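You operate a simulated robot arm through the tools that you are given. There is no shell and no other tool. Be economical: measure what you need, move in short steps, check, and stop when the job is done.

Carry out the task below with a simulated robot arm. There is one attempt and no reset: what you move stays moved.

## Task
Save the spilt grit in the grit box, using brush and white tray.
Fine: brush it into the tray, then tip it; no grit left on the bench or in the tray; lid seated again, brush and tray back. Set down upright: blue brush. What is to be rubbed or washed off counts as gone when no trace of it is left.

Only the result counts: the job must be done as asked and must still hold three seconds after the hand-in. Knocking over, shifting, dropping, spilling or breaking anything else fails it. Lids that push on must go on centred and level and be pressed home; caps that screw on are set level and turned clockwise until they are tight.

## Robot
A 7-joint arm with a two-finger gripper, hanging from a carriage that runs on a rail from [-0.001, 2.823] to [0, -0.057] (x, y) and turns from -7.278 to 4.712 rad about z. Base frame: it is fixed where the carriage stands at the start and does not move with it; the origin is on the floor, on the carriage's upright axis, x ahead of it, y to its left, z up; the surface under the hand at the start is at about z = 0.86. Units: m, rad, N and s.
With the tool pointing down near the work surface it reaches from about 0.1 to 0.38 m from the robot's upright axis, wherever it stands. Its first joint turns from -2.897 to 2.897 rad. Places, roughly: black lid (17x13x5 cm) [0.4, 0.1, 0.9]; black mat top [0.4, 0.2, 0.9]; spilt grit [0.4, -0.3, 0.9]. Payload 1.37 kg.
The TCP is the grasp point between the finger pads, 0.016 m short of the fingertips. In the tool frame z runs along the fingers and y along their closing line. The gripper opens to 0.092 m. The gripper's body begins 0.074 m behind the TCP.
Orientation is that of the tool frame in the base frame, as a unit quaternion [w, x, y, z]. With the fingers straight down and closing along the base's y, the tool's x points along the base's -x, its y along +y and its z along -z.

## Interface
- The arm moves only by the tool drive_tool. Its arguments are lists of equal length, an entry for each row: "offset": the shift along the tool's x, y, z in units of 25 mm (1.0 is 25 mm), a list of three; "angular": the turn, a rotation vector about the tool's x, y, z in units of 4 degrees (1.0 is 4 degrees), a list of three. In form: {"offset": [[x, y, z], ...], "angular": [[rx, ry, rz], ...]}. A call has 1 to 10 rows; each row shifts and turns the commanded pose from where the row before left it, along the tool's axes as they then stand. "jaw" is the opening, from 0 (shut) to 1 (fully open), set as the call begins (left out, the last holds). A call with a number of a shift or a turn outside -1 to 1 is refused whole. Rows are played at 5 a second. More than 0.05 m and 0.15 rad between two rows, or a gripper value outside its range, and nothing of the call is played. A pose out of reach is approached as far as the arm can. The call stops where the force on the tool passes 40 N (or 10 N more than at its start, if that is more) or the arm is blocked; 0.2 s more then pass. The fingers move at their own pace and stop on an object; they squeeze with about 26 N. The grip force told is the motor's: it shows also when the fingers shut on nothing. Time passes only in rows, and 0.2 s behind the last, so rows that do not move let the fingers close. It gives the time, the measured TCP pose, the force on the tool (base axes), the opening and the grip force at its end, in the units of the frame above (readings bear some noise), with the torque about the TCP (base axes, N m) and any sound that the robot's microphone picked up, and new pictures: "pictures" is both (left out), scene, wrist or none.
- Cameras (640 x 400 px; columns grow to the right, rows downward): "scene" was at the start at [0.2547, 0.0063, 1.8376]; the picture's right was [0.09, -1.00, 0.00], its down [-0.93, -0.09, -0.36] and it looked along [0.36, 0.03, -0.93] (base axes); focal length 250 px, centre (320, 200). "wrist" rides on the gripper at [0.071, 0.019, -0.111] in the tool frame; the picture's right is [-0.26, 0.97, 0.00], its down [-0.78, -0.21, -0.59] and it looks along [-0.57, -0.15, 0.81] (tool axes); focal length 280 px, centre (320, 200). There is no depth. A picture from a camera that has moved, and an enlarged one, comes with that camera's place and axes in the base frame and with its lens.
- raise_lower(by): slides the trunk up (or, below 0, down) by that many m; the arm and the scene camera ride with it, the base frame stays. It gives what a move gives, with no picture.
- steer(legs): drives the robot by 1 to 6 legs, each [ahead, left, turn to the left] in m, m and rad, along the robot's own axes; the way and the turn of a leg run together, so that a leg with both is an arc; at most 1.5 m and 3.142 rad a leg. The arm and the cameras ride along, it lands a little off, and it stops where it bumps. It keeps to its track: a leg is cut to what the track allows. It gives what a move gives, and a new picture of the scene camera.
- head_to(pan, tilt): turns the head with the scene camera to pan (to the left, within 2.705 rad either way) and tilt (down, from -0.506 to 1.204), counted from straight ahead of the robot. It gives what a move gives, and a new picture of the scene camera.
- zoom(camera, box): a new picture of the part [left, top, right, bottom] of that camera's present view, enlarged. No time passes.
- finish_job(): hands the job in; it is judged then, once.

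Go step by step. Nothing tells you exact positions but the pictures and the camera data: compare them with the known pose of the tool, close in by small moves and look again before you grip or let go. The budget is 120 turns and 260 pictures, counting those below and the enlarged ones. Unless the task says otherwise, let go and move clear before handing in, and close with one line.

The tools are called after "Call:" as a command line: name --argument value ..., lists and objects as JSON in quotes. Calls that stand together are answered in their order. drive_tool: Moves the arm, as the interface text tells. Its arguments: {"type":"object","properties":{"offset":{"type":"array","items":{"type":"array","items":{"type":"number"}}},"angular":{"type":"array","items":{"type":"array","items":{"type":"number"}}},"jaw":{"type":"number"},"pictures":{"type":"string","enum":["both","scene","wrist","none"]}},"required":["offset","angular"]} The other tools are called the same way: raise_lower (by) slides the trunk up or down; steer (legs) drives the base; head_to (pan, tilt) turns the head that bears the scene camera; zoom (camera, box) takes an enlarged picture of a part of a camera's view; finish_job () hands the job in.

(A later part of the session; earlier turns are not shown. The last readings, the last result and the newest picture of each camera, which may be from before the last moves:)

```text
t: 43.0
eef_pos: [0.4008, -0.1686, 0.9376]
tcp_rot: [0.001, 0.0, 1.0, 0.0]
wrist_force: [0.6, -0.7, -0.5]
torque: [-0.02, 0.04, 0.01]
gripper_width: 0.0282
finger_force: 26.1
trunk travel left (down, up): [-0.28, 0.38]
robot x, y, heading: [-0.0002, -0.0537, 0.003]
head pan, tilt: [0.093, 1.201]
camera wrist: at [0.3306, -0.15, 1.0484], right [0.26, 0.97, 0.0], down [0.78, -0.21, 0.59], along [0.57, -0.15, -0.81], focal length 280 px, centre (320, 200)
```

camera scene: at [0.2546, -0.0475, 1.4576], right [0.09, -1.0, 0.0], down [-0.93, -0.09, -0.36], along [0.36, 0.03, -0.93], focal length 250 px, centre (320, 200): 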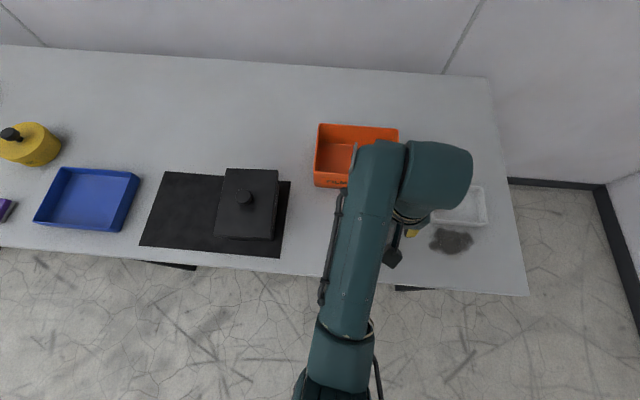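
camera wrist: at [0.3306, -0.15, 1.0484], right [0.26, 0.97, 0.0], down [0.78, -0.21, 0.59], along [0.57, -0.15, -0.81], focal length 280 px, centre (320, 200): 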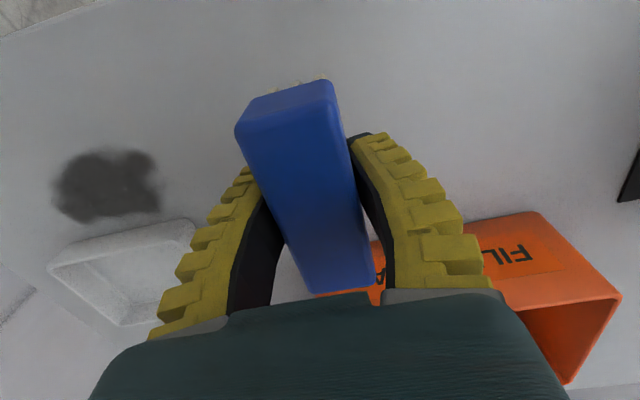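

The brush is held firmly, with its bristle tips about 24.5 mm below the TCP. Carrying it to the start point, then turning it.

Call:
drive_tool --offset '[[0.224, -0.766, 0], [0.224, -0.766, 0], [0.224, -0.766, 0], [0.224, -0.766, 0], [0.224, -0.766, 0], [0.224, -0.766, 0], [0.224, -0.766, 0], [0.224, -0.766, 0], [0.224, -0.766, 0], [0.224, -0.766, 0]]' --angular '[[0, 0, 0], [0, 0, 0], [0, 0, 0], [0, 0, 0], [0, 0, 0], [0, 0, 0], [0, 0, 0], [0, 0, 0], [0, 0, 0], [0, 0, 0]]' --pictures "none"

Call:
drive_tool --offset '[[0, 0, 0], [0, 0, 0], [0, 0, 0], [0, 0, 0], [0, 0, 0], [0, 0, 0], [0, 0, 0], [0, 0, 0], [0, 0, 0], [0, 0, 0]]' --angular '[[0, 0, 1], [0, 0, 1], [0, 0, 1], [0, 0, 1], [0, 0, 1], [0, 0, 1], [0, 0, 1], [0, 0, 1], [0, 0, 1], [0, 0, 1]]' --pictures "none"

Call:
drive_tool --offset '[[0, 0, 0], [0, 0, 0], [0, 0, 0], [0, 0, 0], [0, 0, 0], [0, 0, 0], [0, 0, 0], [0, 0, 0], [0, 0, 0], [0, 0, 0]]' --angular '[[0, 0, 1], [0, 0, 1], [0, 0, 1], [0, 0, 1], [0, 0, 1], [0, 0, 1], [0, 0, 1], [0, 0, 1], [0, 0, 1], [0, 0, 1]]' --pictures "none"

Call:
drive_tool --offset '[[0, 0, 0], [0, 0, 0], [0, 0, 0], [0, 0, 0]]' --angular '[[0, 0, 1], [0, 0, 1], [0, 0, 0.5], [0, 0, 0]]' --pictures "wrist"

```text
t: 45.2
eef_pos: [0.3463, -0.36, 0.9384]
tcp_rot: [0.0, 0.0, 1.0, 0.0]
wrist_force: [-0.4, -0.5, -1.8]
torque: [-0.01, 0.04, 0.02]
gripper_width: 0.0284
finger_force: 26.2
trunk travel left (down, up): [-0.28, 0.38]
robot x, y, heading: [0.0031, -0.0513, 0.0]
head pan, tilt: [0.093, 1.201]
```

```text
t: 47.4
eef_pos: [0.3453, -0.3597, 0.939]
tcp_rot: [0.001, 0.342, 0.94, 0.0]
wrist_force: [-0.1, 0.2, -1.0]
torque: [0.0, 0.01, 0.01]
gripper_width: 0.0284
finger_force: 26.1
trunk travel left (down, up): [-0.28, 0.38]
robot x, y, heading: [0.0014, -0.0533, 0.005]
head pan, tilt: [0.093, 1.201]
```

```text
t: 49.6
eef_pos: [0.3462, -0.36, 0.9393]
tcp_rot: [0.001, 0.643, 0.766, 0.001]
wrist_force: [-0.5, 0.0, -0.1]
torque: [-0.01, 0.02, 0.0]
gripper_width: 0.0282
finger_force: 26.0
trunk travel left (down, up): [-0.28, 0.38]
robot x, y, heading: [-0.0015, -0.052, -0.0]
head pan, tilt: [0.093, 1.201]
```

```text
t: 50.6
eef_pos: [0.346, -0.3598, 0.9375]
tcp_rot: [0.0, 0.707, 0.707, 0.001]
wrist_force: [0.2, 0.2, -0.5]
torque: [0.0, 0.0, 0.0]
gripper_width: 0.0282
finger_force: 25.4
trunk travel left (down, up): [-0.28, 0.38]
robot x, y, heading: [0.0015, -0.0524, 0.001]
head pan, tilt: [0.093, 1.201]
camera wrist: at [0.365, -0.2894, 1.0488], right [0.96, -0.26, 0.0], down [-0.21, -0.78, 0.59], along [-0.15, -0.57, -0.81], focal length 280 px, centre (320, 200)
```

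wrist: 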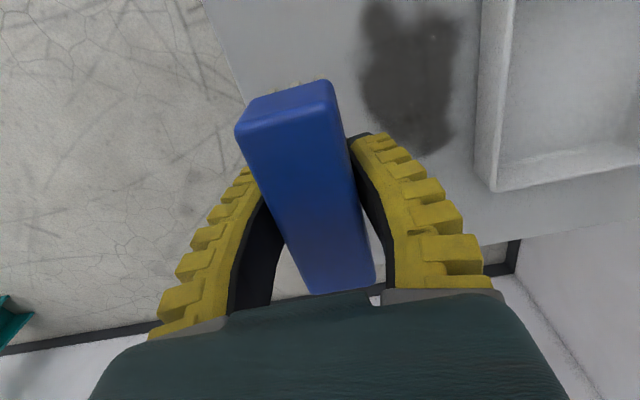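

Now the brush lies along y. I'll lower it to the bench and make a first stroke towards the tray, stopping short of the rim to see how the grit behaves.

Call:
drive_tool --offset '[[0, 0, 0.7], [0, 0, 0.7], [0, 0, 0.6], [0, 0, 0.14], [0, 0, 0]]' --angular '[[0, 0, 0], [0, 0, 0], [0, 0, 0], [0, 0, 0], [0, 0, 0]]' --pictures "none"

Call:
drive_tool --offset '[[0, 0.48, 0], [0, 0.48, 0], [0, 0.48, 0], [0, 0.48, 0], [0, 0.48, 0], [0, 0.48, 0], [0, 0.48, 0], [0, 0, 0]]' --angular '[[0, 0, 0], [0, 0, 0], [0, 0, 0], [0, 0, 0], [0, 0, 0], [0, 0, 0], [0, 0, 0], [0, 0, 0]]' --pictures "both"

```text
t: 51.8
eef_pos: [0.346, -0.3606, 0.8846]
tcp_rot: [0.001, 0.707, 0.707, 0.0]
wrist_force: [0.8, -0.6, -1.2]
torque: [0.0, 0.0, -0.02]
gripper_width: 0.0278
finger_force: 25.9
trunk travel left (down, up): [-0.28, 0.38]
robot x, y, heading: [-0.002, -0.0539, -0.003]
head pan, tilt: [0.093, 1.201]
```

```text
t: 53.6
eef_pos: [0.4304, -0.36, 0.8847]
tcp_rot: [0.0, 0.707, 0.707, 0.0]
wrist_force: [-0.1, -0.2, -1.3]
torque: [-0.02, 0.03, 0.03]
gripper_width: 0.0281
finger_force: 25.8
trunk travel left (down, up): [-0.28, 0.38]
robot x, y, heading: [-0.0012, -0.0584, -0.006]
head pan, tilt: [0.093, 1.201]
camera scene: at [0.2548, -0.0476, 1.4577], right [0.09, -1.0, 0.0], down [-0.93, -0.09, -0.36], along [0.36, 0.03, -0.93], focal length 250 px, centre (320, 200)
camera wrist: at [0.4491, -0.2899, 0.9948], right [0.97, -0.26, 0.0], down [-0.21, -0.78, 0.59], along [-0.15, -0.57, -0.81], focal length 280 px, centre (320, 200)
```

scene: 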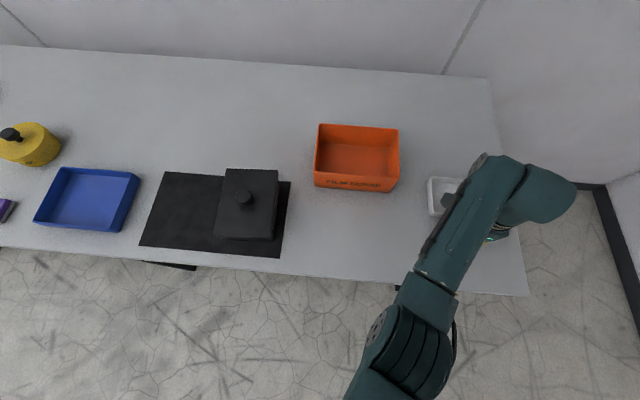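
wrist: 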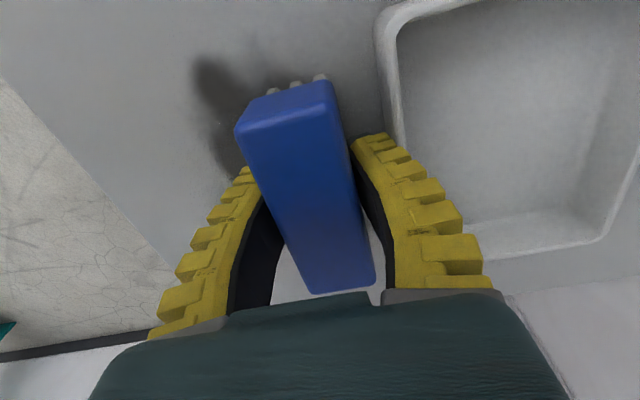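

The bristles passed above the grit without touching. I'll find bench contact by small downward steps at the near side.

Call:
drive_tool --offset '[[0, 0, -0.4], [0, -0.84, 0], [0, -0.84, 0], [0, -0.84, 0], [0, -0.84, 0], [0, 0, 0.4], [0, 0, 0.08], [0, 0, 0.04], [0, 0, 0]]' --angular '[[0, 0, 0], [0, 0, 0], [0, 0, 0], [0, 0, 0], [0, 0, 0], [0, 0, 0], [0, 0, 0], [0, 0, 0], [0, 0, 0]]' --pictures "wrist"

Call:
drive_tool --offset '[[0, 0, 0.06], [0, 0, 0]]' --angular '[[0, 0, 0], [0, 0, 0]]' --pictures "none"

```text
t: 55.6
eef_pos: [0.3463, -0.3607, 0.8822]
tcp_rot: [0.001, 0.707, 0.707, 0.0]
wrist_force: [-4.0, 3.3, 13.0]
torque: [0.13, 0.06, -0.02]
gripper_width: 0.0298
finger_force: 26.1
trunk travel left (down, up): [-0.28, 0.38]
robot x, y, heading: [0.0022, -0.0539, -0.001]
head pan, tilt: [0.093, 1.201]
camera wrist: at [0.3645, -0.2896, 0.9933], right [0.97, -0.26, 0.0], down [-0.21, -0.78, 0.59], along [-0.15, -0.57, -0.81], focal length 280 px, centre (320, 200)
```

wrist: 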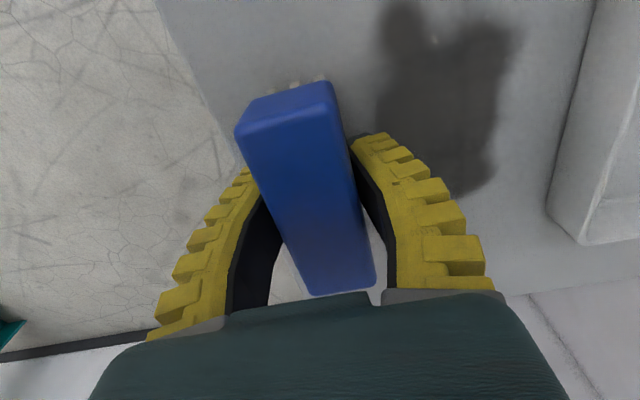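

```text
t: 56.2
eef_pos: [0.3455, -0.3604, 0.8807]
tcp_rot: [0.002, 0.707, 0.707, 0.001]
wrist_force: [-5.0, 1.9, 16.9]
torque: [0.01, 0.09, 0.02]
gripper_width: 0.0296
finger_force: 26.0
trunk travel left (down, up): [-0.28, 0.38]
robot x, y, heading: [0.0013, -0.0511, -0.005]
head pan, tilt: [0.093, 1.201]
```

Contact at about z 0.882. Easing off a little and stroking now.

Call:
drive_tool --offset '[[0, 0, -0.03], [0, 0.48, 0], [0, 0.48, 0], [0, 0.48, 0], [0, 0.48, 0], [0, 0.48, 0], [0, 0.48, 0], [0, 0.48, 0], [0, 0, 0]]' --angular '[[0, 0, 0], [0, 0, 0], [0, 0, 0], [0, 0, 0], [0, 0, 0], [0, 0, 0], [0, 0, 0], [0, 0, 0], [0, 0, 0]]' --pictures "wrist"

```text
t: 58.2
eef_pos: [0.4298, -0.3598, 0.8815]
tcp_rot: [0.001, 0.708, 0.707, 0.0]
wrist_force: [-2.4, -0.7, 9.2]
torque: [0.03, 0.05, 0.0]
gripper_width: 0.0282
finger_force: 25.7
trunk travel left (down, up): [-0.28, 0.38]
robot x, y, heading: [0.0037, -0.0559, 0.002]
head pan, tilt: [0.093, 1.201]
camera wrist: at [0.4492, -0.2898, 0.9919], right [0.97, -0.26, 0.0], down [-0.21, -0.78, 0.59], along [-0.15, -0.57, -0.81], focal length 280 px, centre (320, 200)
```

wrist: 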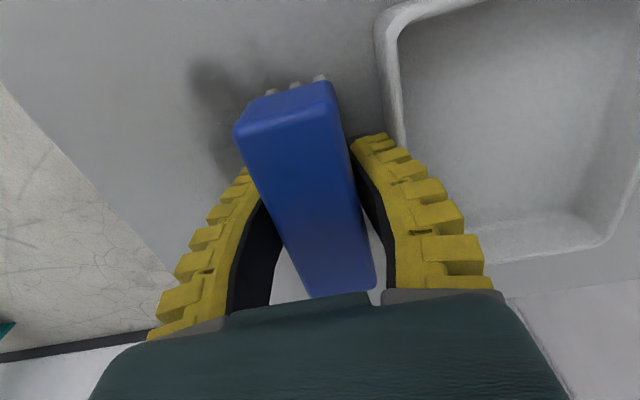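

Call:
zoom --camera "wrist" --box '[140, 20, 440, 200]'

Call:
drive_tool --offset '[[0, 0.3, 0], [0, 0.2, 0], [0, 0, 0]]' --angular '[[0, 0, 0], [0, 0, 0], [0, 0, 0]]' --pictures "wrist"

```text
2.13 times, centred on (290, 110) of wrist
camera zoom: at [0.4492, -0.2898, 0.9919], right [0.97, -0.26, 0.0], down [-0.21, -0.78, 0.59], along [-0.15, -0.57, -0.81], focal length 598 px, centre (384, 392)
```

zoom: 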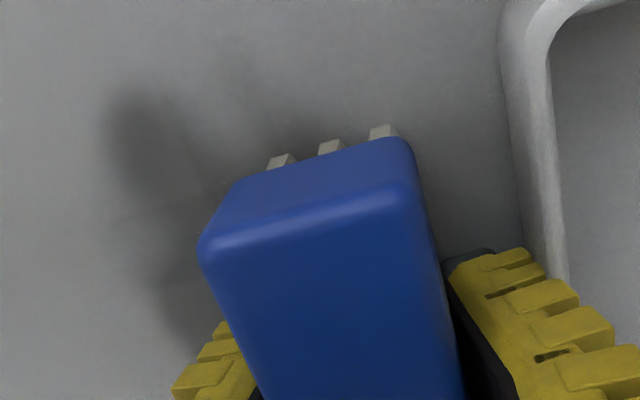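

```text
t: 59.0
eef_pos: [0.4424, -0.3594, 0.8812]
tcp_rot: [0.001, 0.707, 0.707, 0.001]
wrist_force: [-3.8, 0.2, 9.7]
torque: [-0.03, 0.06, -0.02]
gripper_width: 0.028
finger_force: 26.1
trunk travel left (down, up): [-0.28, 0.38]
robot x, y, heading: [0.003, -0.0504, 0.005]
head pan, tilt: [0.093, 1.201]
camera wrist: at [0.4616, -0.2898, 0.9918], right [0.97, -0.26, 0.0], down [-0.21, -0.78, 0.59], along [-0.15, -0.57, -0.81], focal length 280 px, centre (320, 200)
```

wrist: 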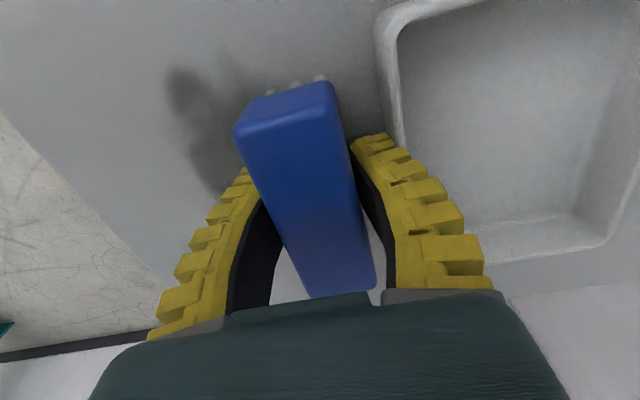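

The fingers are nudging the tray ahead, and the patch is fading behind the brush. I'll lift and back off to see where the grit actually went.

Call:
drive_tool --offset '[[0, -0.2, 0], [0, 0, -0.5], [0, 0, -0.8], [0, 0, -0.8], [0, -0.8, -0.8], [0, -0.8, 0], [0, -0.8, 0], [0, -0.8, 0], [0, 0, 0]]' --angular '[[0, 0, 0], [0, 0, 0], [0, 0, 0], [0, 0, 0], [0, 0, 0], [0, 0, 0], [0, 0, 0], [0, 0, 0], [0, 0, 0]]' --pictures "both"

Call:
zoom --camera "wrist" --box '[320, 0, 640, 200]'

Call:
zoom --camera "scene" --box '[380, 150, 540, 290]'

```text
t: 61.0
eef_pos: [0.3562, -0.3593, 0.9543]
tcp_rot: [0.001, 0.707, 0.707, 0.0]
wrist_force: [-0.2, -0.6, -1.2]
torque: [0.01, -0.01, -0.06]
gripper_width: 0.0272
finger_force: 26.0
trunk travel left (down, up): [-0.28, 0.38]
robot x, y, heading: [-0.0021, -0.0578, -0.002]
head pan, tilt: [0.093, 1.201]
camera scene: at [0.2546, -0.0476, 1.4576], right [0.09, -1.0, 0.0], down [-0.93, -0.09, -0.36], along [0.36, 0.03, -0.93], focal length 250 px, centre (320, 200)
camera wrist: at [0.3749, -0.29, 1.0641], right [0.97, -0.26, 0.0], down [-0.21, -0.78, 0.59], along [-0.15, -0.57, -0.81], focal length 280 px, centre (320, 200)
```

scene: 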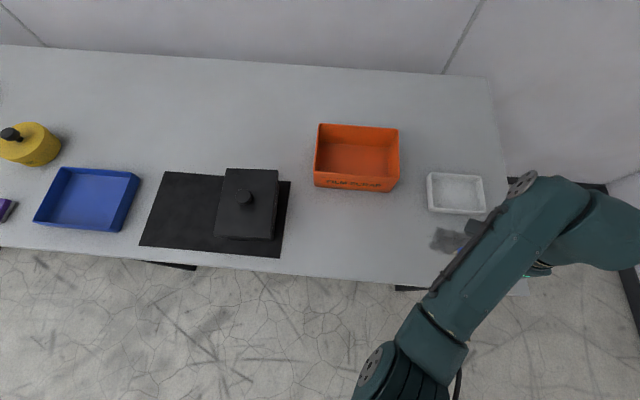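
wrist: 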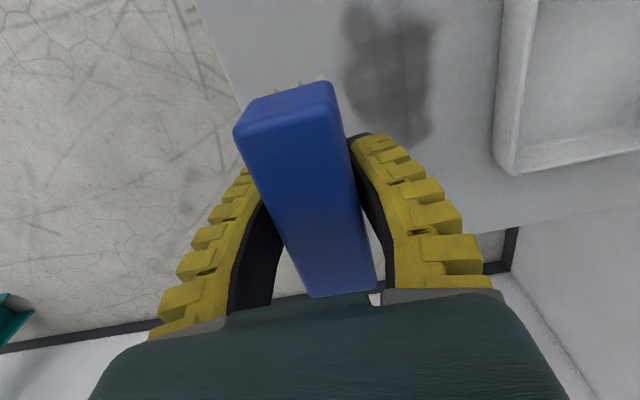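

```text
2.00 times, centred on (480, 100) of wrist
camera zoom: at [0.3749, -0.29, 1.0641], right [0.97, -0.26, 0.0], down [-0.21, -0.78, 0.59], along [-0.15, -0.57, -0.81], focal length 561 px, centre (0, 400)
```

zoom: 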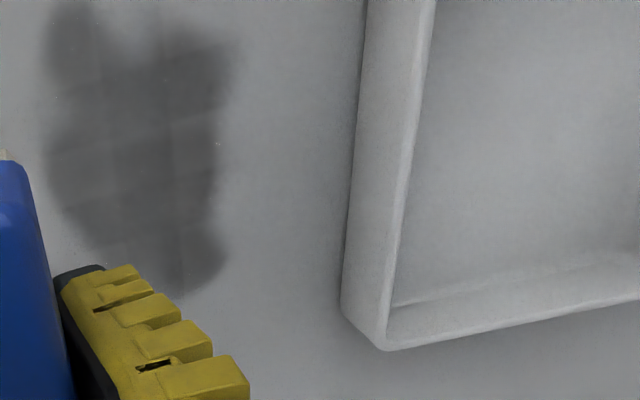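

```text
2.86 times, centred on (460, 220) of scene
camera zoom: at [0.2546, -0.0476, 1.4576], right [0.09, -1.0, 0.0], down [-0.93, -0.09, -0.36], along [0.36, 0.03, -0.93], focal length 714 px, centre (-80, 143)
```

zoom: 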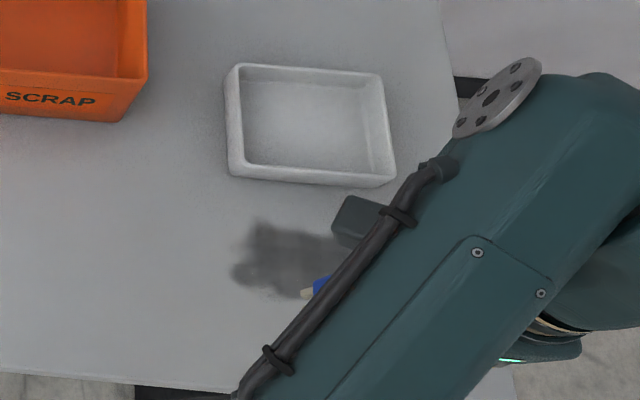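

The patch fades in strips as the bristles rub it, so the brush seems to take the grit up. I'll carry the brush over the tray, dip it inside and see whether it sheds the grit there.

Call:
drive_tool --offset '[[0, 0.82, 0], [0, 0.82, 0], [0, 0.82, 0], [0, 0.82, 0], [0, 0.82, 0], [0, 0.82, 0], [0, 0.82, 0], [0, 0, 0.8], [0, 0, 0.8], [0, 0, 0]]' --angular '[[0, 0, 0], [0, 0, 0], [0, 0, 0], [0, 0, 0], [0, 0, 0], [0, 0, 0], [0, 0, 0], [0, 0, 0], [0, 0, 0], [0, 0, 0]]' --pictures "both"

```text
t: 63.2
eef_pos: [0.4997, -0.3601, 0.9138]
tcp_rot: [0.001, 0.707, 0.707, 0.001]
wrist_force: [-0.1, -0.2, -0.9]
torque: [-0.02, -0.02, 0.0]
gripper_width: 0.0272
finger_force: 25.3
trunk travel left (down, up): [-0.28, 0.38]
robot x, y, heading: [0.0004, -0.0549, -0.001]
head pan, tilt: [0.093, 1.201]
camera scene: at [0.2547, -0.0476, 1.4576], right [0.09, -1.0, 0.0], down [-0.93, -0.09, -0.36], along [0.36, 0.03, -0.93], focal length 250 px, centre (320, 200)
camera wrist: at [0.5194, -0.2894, 1.0241], right [0.97, -0.26, 0.0], down [-0.21, -0.78, 0.59], along [-0.15, -0.57, -0.81], focal length 280 px, centre (320, 200)
```

scene: 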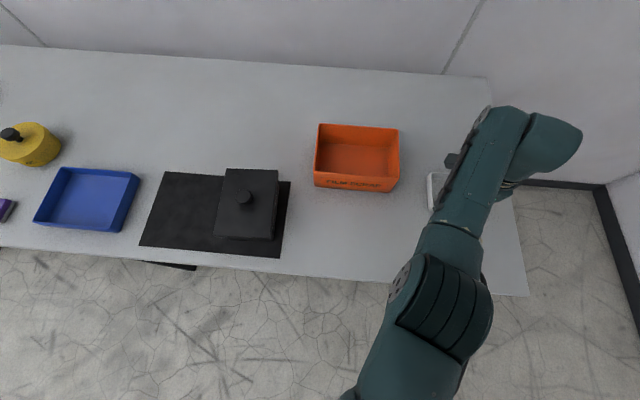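
wrist: 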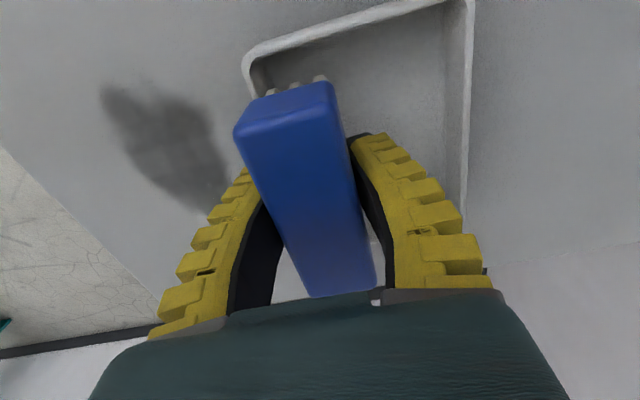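

Call:
drive_tool --offset '[[0, 0.5, 0], [0, 0, 0.4], [0, 0, 0.4], [0, 0, 0]]' --angular '[[0, 0, 0], [0, 0, 0], [0, 0, 0], [0, 0, 0]]' --pictures "wrist"

```text
t: 64.2
eef_pos: [0.5162, -0.3609, 0.8981]
tcp_rot: [0.005, 0.707, 0.707, 0.001]
wrist_force: [-4.0, 3.4, 26.5]
torque: [0.07, 0.96, -0.1]
gripper_width: 0.0259
finger_force: 26.1
trunk travel left (down, up): [-0.28, 0.38]
robot x, y, heading: [-0.0029, -0.0562, -0.003]
head pan, tilt: [0.093, 1.201]
camera wrist: at [0.5346, -0.2901, 1.0087], right [0.97, -0.26, 0.01], down [-0.22, -0.78, 0.59], along [-0.15, -0.57, -0.81], focal length 280 px, centre (320, 200)
```

wrist: 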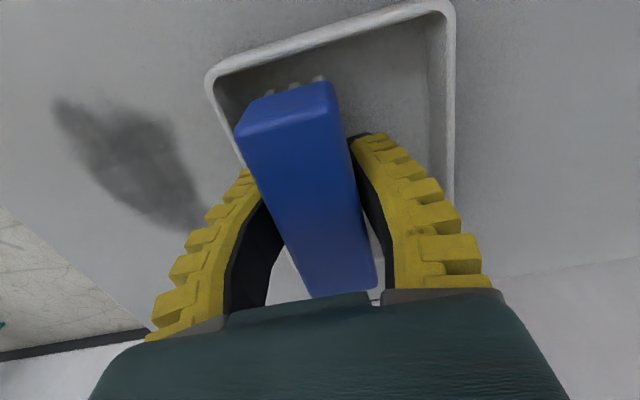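

The back finger touched the tray's near rim (now at about x 0.487), so I'll lift off. First I'll inspect the tray floor.

Call:
drive_tool --offset '[[0, 0, -0.6], [0, 0, -1], [0, 0, -1], [0, -0.8, 0], [0, -0.8, 0], [0, -0.8, 0], [0, -0.8, 0], [0, 0, 0]]' --angular '[[0, 0, 0], [0, 0, 0], [0, 0, 0], [0, 0, 0], [0, 0, 0], [0, 0, 0], [0, 0, 0], [0, 0, 0]]' --pictures "wrist"

Call:
zoom --camera "wrist" --box '[260, 0, 580, 200]'

```text
t: 66.0
eef_pos: [0.4336, -0.3606, 0.9592]
tcp_rot: [0.001, 0.707, 0.707, 0.0]
wrist_force: [0.2, 0.3, -1.1]
torque: [0.03, 0.01, -0.01]
gripper_width: 0.0273
finger_force: 26.3
trunk travel left (down, up): [-0.28, 0.38]
robot x, y, heading: [0.0035, -0.0546, 0.0]
head pan, tilt: [0.093, 1.201]
camera wrist: at [0.452, -0.2898, 1.0691], right [0.97, -0.26, 0.0], down [-0.21, -0.78, 0.59], along [-0.15, -0.57, -0.81], focal length 280 px, centre (320, 200)
```

wrist: 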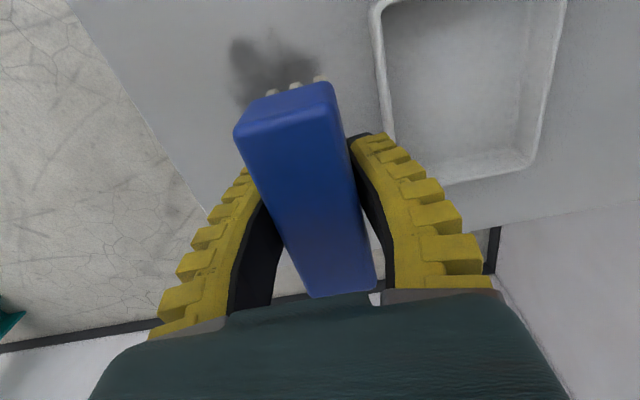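

```text
2.00 times, centred on (420, 100) of wrist
camera zoom: at [0.452, -0.2898, 1.0691], right [0.97, -0.26, 0.0], down [-0.21, -0.78, 0.59], along [-0.15, -0.57, -0.81], focal length 561 px, centre (120, 400)
```

zoom: 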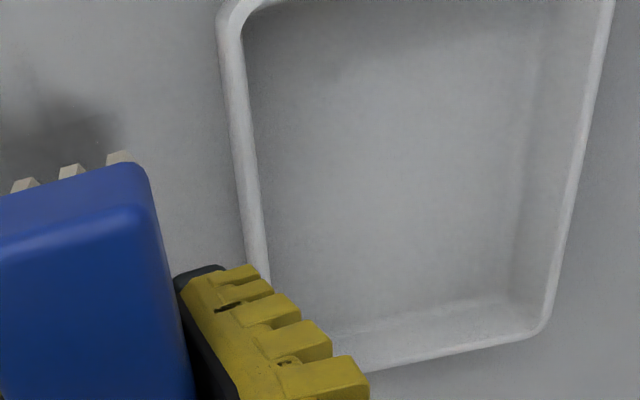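

Tray floor shows nothing definite yet. I'll continue with strokes that end right at the tray rim.

Call:
drive_tool --offset '[[0, -0.88, 0], [0, -0.88, 0], [0, -0.88, 0], [0, -0.88, 0], [0, 0, 0.9], [0, 0, 0.9], [0, 0, 0.9], [0, 0, 0.34], [0, 0, 0.06], [0, 0, 0]]' --angular '[[0, 0, 0], [0, 0, 0], [0, 0, 0], [0, 0, 0], [0, 0, 0], [0, 0, 0], [0, 0, 0], [0, 0, 0], [0, 0, 0], [0, 0, 0]]' --pictures "none"

Call:
drive_tool --offset '[[0, 0.5, 0], [0, 0.5, 0], [0, 0.5, 0], [0, 0.5, 0], [0, 0.5, 0], [0, 0.5, 0], [0, 0.5, 0], [0, 0.5, 0], [0, 0.3, 0], [0, 0, 0]]' --angular '[[0, 0, 0], [0, 0, 0], [0, 0, 0], [0, 0, 0], [0, 0, 0], [0, 0, 0], [0, 0, 0], [0, 0, 0], [0, 0, 0], [0, 0, 0]]' --pictures "wrist"

```text
t: 68.2
eef_pos: [0.3457, -0.3598, 0.8812]
tcp_rot: [0.001, 0.708, 0.706, -0.001]
wrist_force: [-1.8, 1.4, 6.0]
torque: [0.09, 0.02, -0.01]
gripper_width: 0.0277
finger_force: 26.2
trunk travel left (down, up): [-0.28, 0.38]
robot x, y, heading: [0.0006, -0.0526, -0.001]
head pan, tilt: [0.093, 1.201]
```

```text
t: 70.4
eef_pos: [0.453, -0.3598, 0.8818]
tcp_rot: [0.001, 0.707, 0.707, 0.001]
wrist_force: [-2.3, -0.5, 3.9]
torque: [-0.11, -0.02, 0.02]
gripper_width: 0.0278
finger_force: 25.7
trunk travel left (down, up): [-0.28, 0.38]
robot x, y, heading: [0.0004, -0.052, -0.002]
head pan, tilt: [0.093, 1.201]
camera wrist: at [0.4721, -0.2894, 0.9921], right [0.97, -0.26, 0.0], down [-0.21, -0.78, 0.59], along [-0.15, -0.57, -0.81], focal length 280 px, centre (320, 200)
```

wrist: 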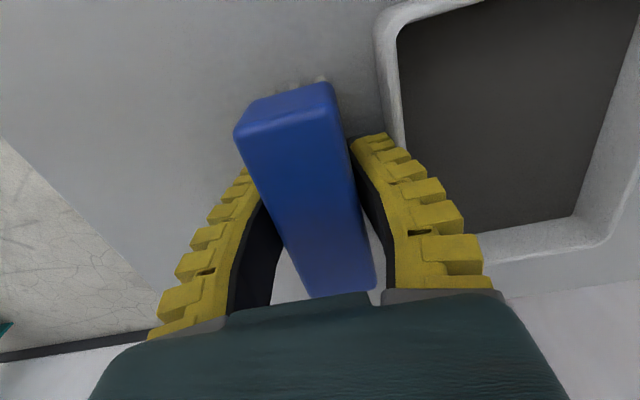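

The tray is now filled with dark grit and the patch looks gone. I'll lift off and check the bench for remaining traces.

Call:
drive_tool --offset '[[0, -0.2, 0], [0, 0, -0.6], [0, 0, -0.8], [0, 0, -0.8], [0, 0, -0.8], [0.8, 0, 0], [0.8, 0, 0], [0.8, 0, 0], [0, 0, 0]]' --angular '[[0, 0, 0], [0, 0, 0], [0, 0, 0], [0, 0, 0], [0, 0, 0], [0, 0, 0], [0, 0, 0], [0, 0, 0], [0, 0, 0]]' --pictures "wrist"

Call:
zoom --camera "wrist" --box '[60, 0, 640, 240]'

```text
t: 72.4
eef_pos: [0.448, -0.2999, 0.9575]
tcp_rot: [0.001, 0.707, 0.707, 0.001]
wrist_force: [0.6, -0.6, -0.1]
torque: [-0.02, -0.01, 0.02]
gripper_width: 0.0273
finger_force: 26.0
trunk travel left (down, up): [-0.28, 0.38]
robot x, y, heading: [0.0034, -0.0544, -0.007]
head pan, tilt: [0.093, 1.201]
camera wrist: at [0.4665, -0.229, 1.0671], right [0.97, -0.26, 0.0], down [-0.21, -0.78, 0.59], along [-0.15, -0.57, -0.81], focal length 280 px, centre (320, 200)
```

wrist: 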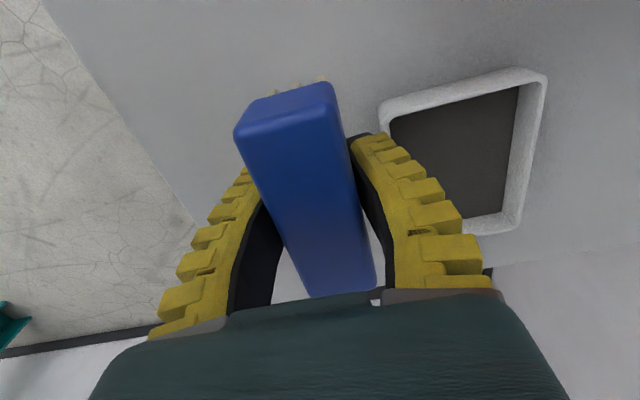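

```text
1.10 times, centred on (350, 120) of wrist
camera zoom: at [0.4665, -0.229, 1.0671], right [0.97, -0.26, 0.0], down [-0.21, -0.78, 0.59], along [-0.15, -0.57, -0.81], focal length 309 px, centre (287, 288)
```

zoom: 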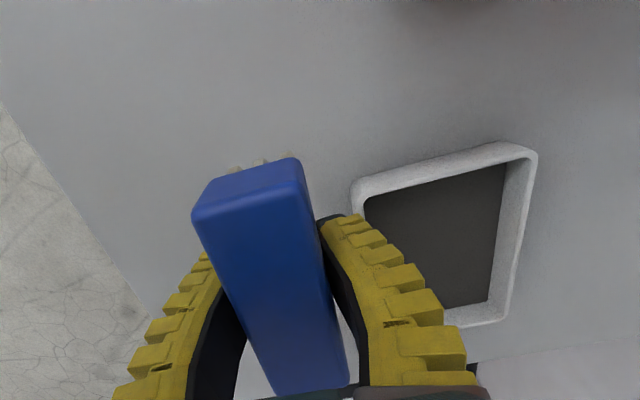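

The bench looks clean. Now returning the brush: move over its home spot and turn it back by 90°.

Call:
drive_tool --offset '[[0.75, -0.266, 0], [0.75, -0.266, 0], [0.75, -0.266, 0], [0.75, -0.266, 0], [0.75, -0.266, 0], [0.75, -0.266, 0], [0.75, -0.266, 0], [0, 0, 0], [0, 0, 0], [0, 0, 0]]' --angular '[[0, 0, 0], [0, 0, 0], [0, 0, 0], [0, 0, 0], [0, 0, 0], [0, 0, 0], [0, 0, 0], [0, 0, -1], [0, 0, -1], [0, 0, -0.5]]' --pictures "none"

Call:
drive_tool --offset '[[0, 0, 0], [0, 0, 0], [0, 0, 0], [0, 0, 0], [0, 0, 0], [0, 0, 0], [0, 0, 0], [0, 0, 0], [0, 0, 0], [0, 0, 0]]' --angular '[[0, 0, -1], [0, 0, -1], [0, 0, -1], [0, 0, -1], [0, 0, -1], [0, 0, -1], [0, 0, -1], [0, 0, -1], [0, 0, -1], [0, 0, -1]]' --pictures "none"

Call:
drive_tool --offset '[[0, 0, 0], [0, 0, 0], [0, 0, 0], [0, 0, 0], [0, 0, 0], [0, 0, 0], [0, 0, 0], [0, 0, 0], [0, 0, 0], [0, 0, 0]]' --angular '[[0, 0, -1], [0, 0, -1], [0, 0, -1], [0, 0, -1], [0, 0, -1], [0, 0, -1], [0, 0, -1], [0, 0, -1], [0, 0, -1], [0, 0, -1]]' --pictures "both"

```text
t: 74.6
eef_pos: [0.4015, -0.1672, 0.9554]
tcp_rot: [0.001, 0.643, 0.766, 0.001]
wrist_force: [0.0, 0.2, 0.2]
torque: [-0.03, -0.01, -0.01]
gripper_width: 0.0272
finger_force: 25.9
trunk travel left (down, up): [-0.28, 0.38]
robot x, y, heading: [0.0024, -0.0527, 0.002]
head pan, tilt: [0.093, 1.201]
```

```text
t: 76.8
eef_pos: [0.4008, -0.1676, 0.9561]
tcp_rot: [0.001, 0.341, 0.94, 0.0]
wrist_force: [-0.3, -0.5, 0.0]
torque: [0.01, 0.0, -0.03]
gripper_width: 0.0271
finger_force: 26.1
trunk travel left (down, up): [-0.28, 0.38]
robot x, y, heading: [0.0009, -0.0555, 0.006]
head pan, tilt: [0.093, 1.201]
```

```text
t: 79.0
eef_pos: [0.4004, -0.1673, 0.9559]
tcp_rot: [0.001, -0.001, 1.0, 0.001]
wrist_force: [0.2, -0.3, -1.3]
torque: [0.01, -0.01, -0.01]
gripper_width: 0.0276
finger_force: 26.5
trunk travel left (down, up): [-0.28, 0.38]
robot x, y, heading: [0.0013, -0.0508, -0.002]
head pan, tilt: [0.093, 1.201]
camera scene: at [0.2547, -0.0476, 1.4576], right [0.09, -1.0, 0.0], down [-0.93, -0.09, -0.36], along [0.36, 0.03, -0.93], focal length 250 px, centre (320, 200)
camera wrist: at [0.3298, -0.1493, 1.0661], right [0.26, 0.97, 0.0], down [0.78, -0.21, 0.59], along [0.57, -0.15, -0.81], focal length 280 px, centre (320, 200)
```

scene: 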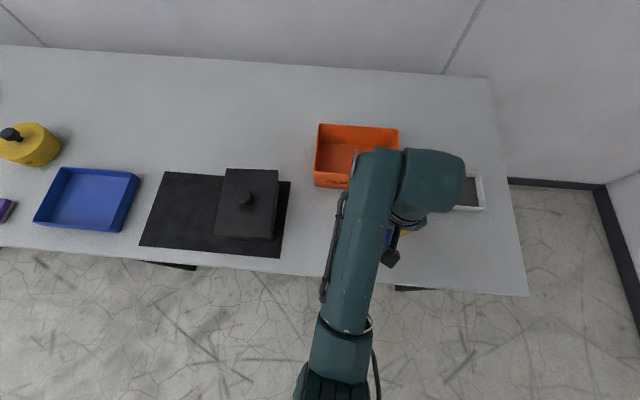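
wrist: 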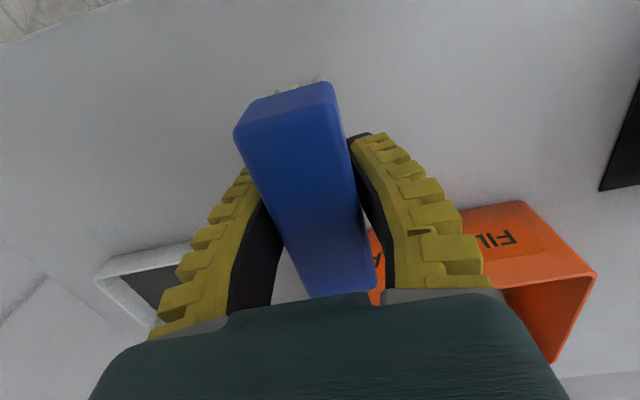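

The bench is clean. Lowering the brush to its home until it touches, then releasing.

Call:
drive_tool --offset '[[-0.04, -0.04, 0.8], [0, 0, 0.8], [0, 0, 0.8], [0, 0, 0.4], [0, 0, 0.1], [0, 0, 0]]' --angular '[[0, 0, 0], [0, 0, 0], [0, 0, 0], [0, 0, 0], [0, 0, 0], [0, 0, 0]]' --pictures "none"

Call:
drive_tool --offset '[[0, 0, 0], [0, 0, 0], [0, 0, 0], [0, 0, 0]]' --angular '[[0, 0, 0], [0, 0, 0], [0, 0, 0], [0, 0, 0]]' --jaw 0.75 --pictures "wrist"

```text
t: 80.4
eef_pos: [0.4018, -0.1689, 0.883]
tcp_rot: [0.001, 0.001, 1.0, 0.0]
wrist_force: [-0.1, 0.4, -0.5]
torque: [0.0, 0.0, 0.0]
gripper_width: 0.0273
finger_force: 26.3
trunk travel left (down, up): [-0.28, 0.38]
robot x, y, heading: [0.0029, -0.0607, -0.001]
head pan, tilt: [0.093, 1.201]
```

```text
t: 81.4
eef_pos: [0.401, -0.1699, 0.8839]
tcp_rot: [0.001, 0.0, 1.0, -0.001]
wrist_force: [0.3, 0.5, 0.5]
torque: [0.0, 0.0, 0.0]
gripper_width: 0.0713
finger_force: 1.7
trunk travel left (down, up): [-0.28, 0.38]
robot x, y, heading: [0.0024, -0.0534, 0.003]
head pan, tilt: [0.093, 1.201]
camera wrist: at [0.3308, -0.1504, 0.9933], right [0.26, 0.97, 0.0], down [0.78, -0.21, 0.59], along [0.57, -0.15, -0.81], focal length 280 px, centre (320, 200)
```

wrist: 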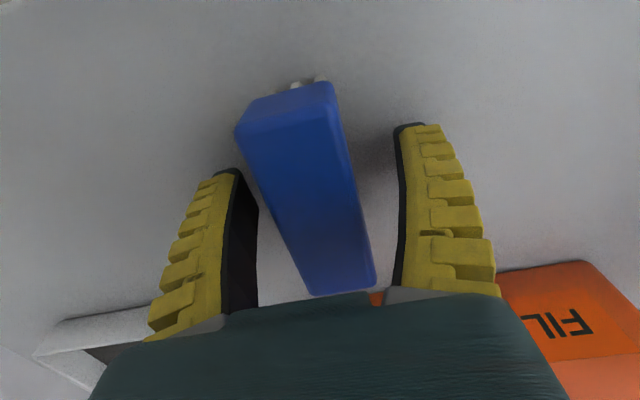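

The brush is home and upright. I'll rise and move along the rail to the grit box to remove the lid.

Call:
drive_tool --offset '[[0, 0, -0.5], [0, 0, -1], [0, 0, -1], [0, 0, -1], [0, 0, -1], [0, 0, -1], [0, 0, -1], [0, 0, -1], [0, 0, 0]]' --angular '[[0, 0, 0], [0, 0, 0], [0, 0, 0], [0, 0, 0], [0, 0, 0], [0, 0, 0], [0, 0, 0], [0, 0, 0], [0, 0, 0]]' --pictures "wrist"

Call:
steer --legs '[[0, 0.3, 0]]'

Call:
zoom --camera "wrist" --box '[0, 0, 640, 400]'

```text
t: 83.4
eef_pos: [0.4406, -0.1797, 1.0477]
tcp_rot: [0.0, 0.0, 1.0, 0.0]
wrist_force: [0.3, 0.3, 0.5]
torque: [0.02, 0.02, -0.01]
gripper_width: 0.071
finger_force: 0.9
out of reach, approached as far as the arm can: row 5, 6, 7, 8
trunk travel left (down, up): [-0.28, 0.38]
robot x, y, heading: [-0.0019, -0.0546, -0.002]
head pan, tilt: [0.093, 1.201]
camera wrist: at [0.3695, -0.1612, 1.1579], right [0.26, 0.97, 0.0], down [0.78, -0.21, 0.59], along [0.57, -0.15, -0.81], focal length 280 px, centre (320, 200)
```

wrist: 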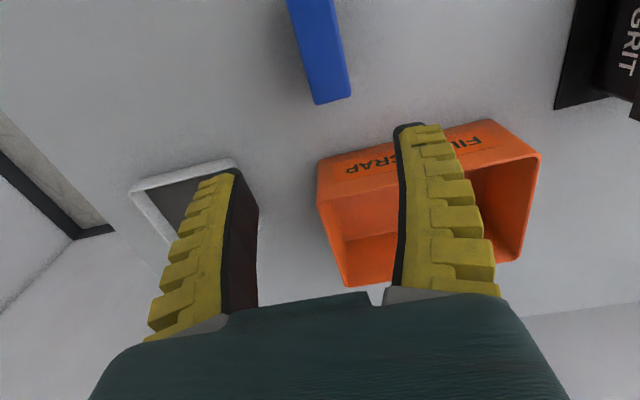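

```text
t: 85.5
eef_pos: [0.4392, 0.1173, 1.0471]
tcp_rot: [0.0, 0.002, 1.0, 0.0]
wrist_force: [0.1, 0.4, 0.6]
torque: [-0.02, 0.0, -0.02]
gripper_width: 0.0712
finger_force: 1.0
trunk travel left (down, up): [-0.28, 0.38]
robot x, y, heading: [-0.0007, 0.249, -0.005]
head pan, tilt: [0.093, 1.201]
camera scene: at [0.2546, 0.2491, 1.4576], right [0.09, -1.0, 0.0], down [-0.93, -0.08, -0.36], along [0.36, 0.03, -0.93], focal length 250 px, centre (320, 200)
```

scene: 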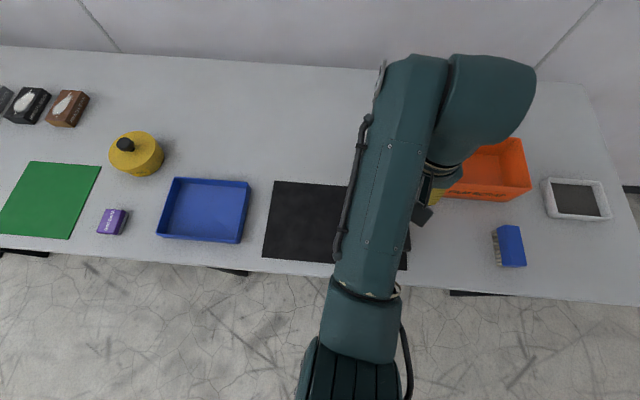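

```text
1.00 times, centred on (320, 200) of wrist (not enlarged: the box is as wide or as high as the picture)
camera zoom: at [0.3688, 0.1351, 1.1577], right [0.26, 0.96, 0.0], down [0.78, -0.21, 0.59], along [0.57, -0.16, -0.81], focal length 280 px, centre (320, 200)
```

zoom: 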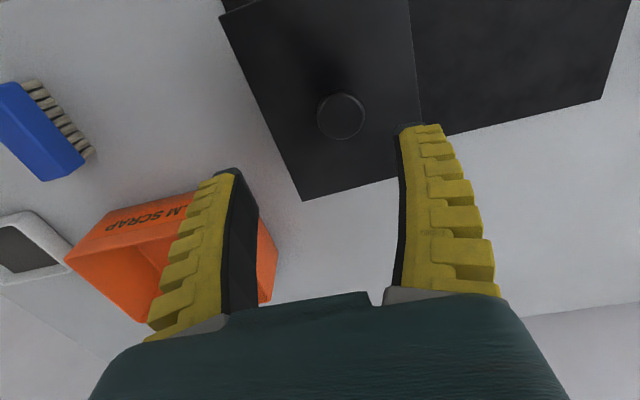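

Knob at about (0.445, 0.1325), diameter about 35 mm. Approaching it with the jaws open.

Call:
drive_tool --offset '[[-0.12, 0.3, 0.6], [-0.12, 0.3, 0.8], [0, 0, 0.8], [0, 0, 0.8], [0, 0, 0.4], [0, 0, 0]]' --angular '[[0, 0, 0], [0, 0, 0], [0, 0, 0], [0, 0, 0], [0, 0, 0], [0, 0, 0]]' --pictures "wrist"

Call:
zoom --camera "wrist" --box '[180, 50, 500, 250]'

```text
t: 86.9
eef_pos: [0.4456, 0.1316, 0.962]
tcp_rot: [0.001, 0.002, 1.0, 0.0]
wrist_force: [-0.5, 0.1, 0.5]
torque: [0.0, 0.01, -0.02]
gripper_width: 0.0711
finger_force: 2.1
trunk travel left (down, up): [-0.28, 0.38]
robot x, y, heading: [-0.0013, 0.243, -0.004]
head pan, tilt: [0.093, 1.201]
camera wrist: at [0.3747, 0.1503, 1.0724], right [0.26, 0.96, 0.0], down [0.78, -0.21, 0.59], along [0.57, -0.16, -0.81], focal length 280 px, centre (320, 200)
```

wrist: 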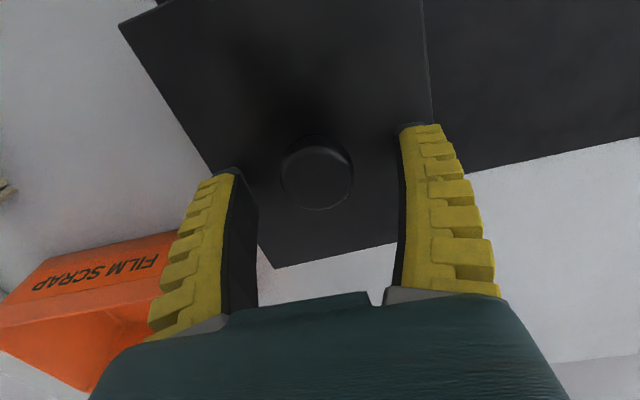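

```text
2.00 times, centred on (340, 150) of wrist
camera zoom: at [0.3747, 0.1503, 1.0724], right [0.26, 0.96, 0.0], down [0.78, -0.21, 0.59], along [0.57, -0.16, -0.81], focal length 561 px, centre (280, 300)
```

zoom: 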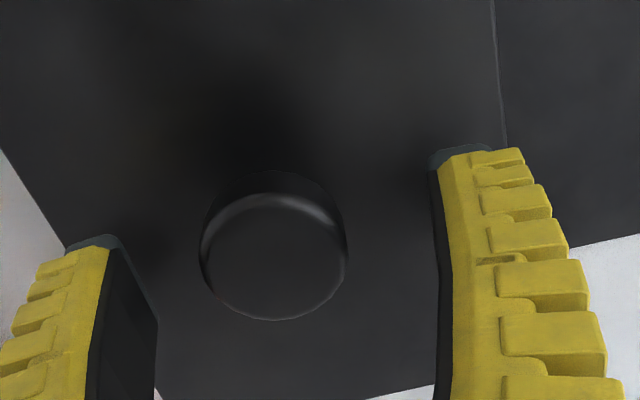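

Call:
drive_tool --offset '[[-0.1, -0.06, 0.4], [0, 0, 0.4], [0, 0, 0]]' --angular '[[0, 0, 0], [0, 0, 0], [0, 0, 0]]' --pictures "none"

Call:
drive_tool --offset '[[0, 0, 0.15], [0, 0, 0]]' --angular '[[0, 0, 0], [0, 0, 0]]' --pictures "wrist"

```text
t: 87.5
eef_pos: [0.4533, 0.1308, 0.9528]
tcp_rot: [0.011, 0.001, 1.0, -0.003]
wrist_force: [0.3, 3.0, 15.8]
torque: [0.4, -0.02, 0.01]
gripper_width: 0.0279
finger_force: 8.4
trunk travel left (down, up): [-0.28, 0.38]
robot x, y, heading: [0.0002, 0.2409, -0.003]
head pan, tilt: [0.093, 1.201]
stopped in row 3: the force on the tool passed its limit at 45 N (the readings are from after the stop); the commanded pose is now the measured one
```

```text
t: 88.1
eef_pos: [0.4543, 0.128, 0.9512]
tcp_rot: [0.012, 0.003, 1.0, -0.003]
wrist_force: [-4.5, 0.3, 37.4]
torque: [0.05, 0.21, -0.03]
gripper_width: 0.0694
finger_force: 7.9
trunk travel left (down, up): [-0.28, 0.38]
robot x, y, heading: [-0.0015, 0.2427, -0.009]
head pan, tilt: [0.093, 1.201]
camera wrist: at [0.3802, 0.1476, 1.0598], right [0.27, 0.96, 0.0], down [0.76, -0.21, 0.61], along [0.59, -0.16, -0.79], focal length 280 px, centre (320, 200)
```

wrist: 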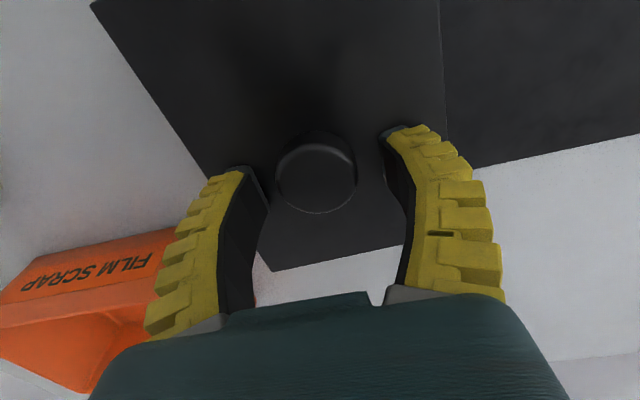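

The fingertips are on the lid top (about z 0.936). I'll ease up 4 mm, level the tool, then close on the knob.

Call:
drive_tool --offset '[[0, 0, -0.18], [0.12, 0.05, 0], [0, 0, 0]]' --angular '[[0, 0, 0], [-0.09, 0.34, -0.09], [0, 0, 0]]' --pictures "none"

```text
t: 88.9
eef_pos: [0.45, 0.1314, 0.952]
tcp_rot: [-0.003, -0.002, 1.0, 0.001]
wrist_force: [3.5, 0.4, 20.1]
torque: [-0.08, -0.04, 0.11]
gripper_width: 0.0708
finger_force: 4.7
trunk travel left (down, up): [-0.28, 0.38]
robot x, y, heading: [-0.0015, 0.2396, -0.001]
head pan, tilt: [0.093, 1.201]
```

Call:
drive_tool --offset '[[0, 0, -0.12], [0, 0, 0]]' --angular '[[0, 0, 0], [0, 0, 0]]' --pictures "none"

Call:
drive_tool --offset '[[0, 0, 0], [0, 0, 0], [0, 0, 0], [0, 0, 0]]' --angular '[[0, 0, 0], [0, 0, 0], [0, 0, 0], [0, 0, 0]]' --jaw 0 --pictures "wrist"

```text
t: 89.5
eef_pos: [0.447, 0.1321, 0.9529]
tcp_rot: [-0.006, -0.002, 1.0, 0.002]
wrist_force: [0.4, 1.5, 3.2]
torque: [-0.16, -0.05, -0.01]
gripper_width: 0.0698
finger_force: 1.1
trunk travel left (down, up): [-0.28, 0.38]
robot x, y, heading: [-0.0007, 0.2456, -0.002]
head pan, tilt: [0.093, 1.201]
```

```text
t: 90.5
eef_pos: [0.4467, 0.1311, 0.9551]
tcp_rot: [-0.005, -0.002, 1.0, 0.001]
wrist_force: [0.0, 0.0, -0.2]
torque: [-0.01, -0.02, -0.01]
gripper_width: 0.0279
finger_force: 25.6
trunk travel left (down, up): [-0.28, 0.38]
robot x, y, heading: [-0.0009, 0.2403, -0.005]
head pan, tilt: [0.093, 1.201]
camera wrist: at [0.3775, 0.1487, 1.0652], right [0.26, 0.97, 0.0], down [0.79, -0.21, 0.58], along [0.56, -0.15, -0.81], focal length 280 px, centre (320, 200)
```

wrist: 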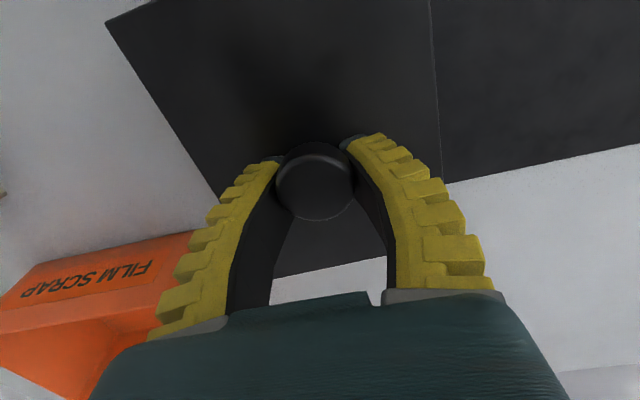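

Knob gripped. Pulling the lid straight up slowly.

Call:
drive_tool --offset '[[0, 0, -0.1], [0, 0, -0.1], [0, 0, -0.2], [0, 0, -0.2], [0, 0, -0.2], [0, 0, -0.3], [0, 0, -0.3], [0, 0, -0.3], [0, 0, 0]]' --angular '[[0, 0, 0], [0, 0, 0], [0, 0, 0], [0, 0, 0], [0, 0, 0], [0, 0, 0], [0, 0, 0], [0, 0, 0], [0, 0, 0]]' --pictures "both"

```text
t: 92.5
eef_pos: [0.4473, 0.1303, 0.9973]
tcp_rot: [-0.004, -0.001, 1.0, 0.001]
wrist_force: [-0.2, -0.2, -0.8]
torque: [0.0, 0.03, 0.0]
gripper_width: 0.0281
finger_force: 26.0
trunk travel left (down, up): [-0.28, 0.38]
robot x, y, heading: [0.0012, 0.2376, -0.004]
head pan, tilt: [0.093, 1.201]
camera scene: at [0.2546, 0.2491, 1.4576], right [0.09, -1.0, 0.0], down [-0.93, -0.08, -0.36], along [0.36, 0.03, -0.93], focal length 250 px, centre (320, 200)
camera wrist: at [0.3777, 0.1485, 1.1079], right [0.26, 0.97, 0.0], down [0.79, -0.21, 0.58], along [0.56, -0.15, -0.81], focal length 280 px, centre (320, 200)
```

scene: 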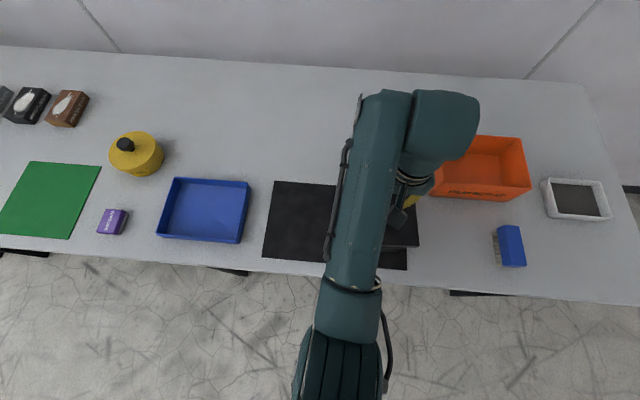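
wrist: 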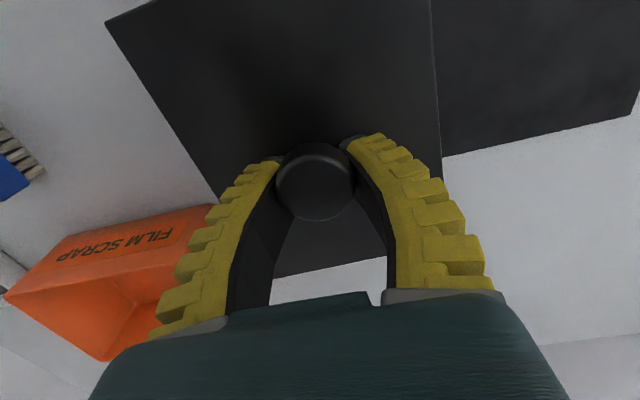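

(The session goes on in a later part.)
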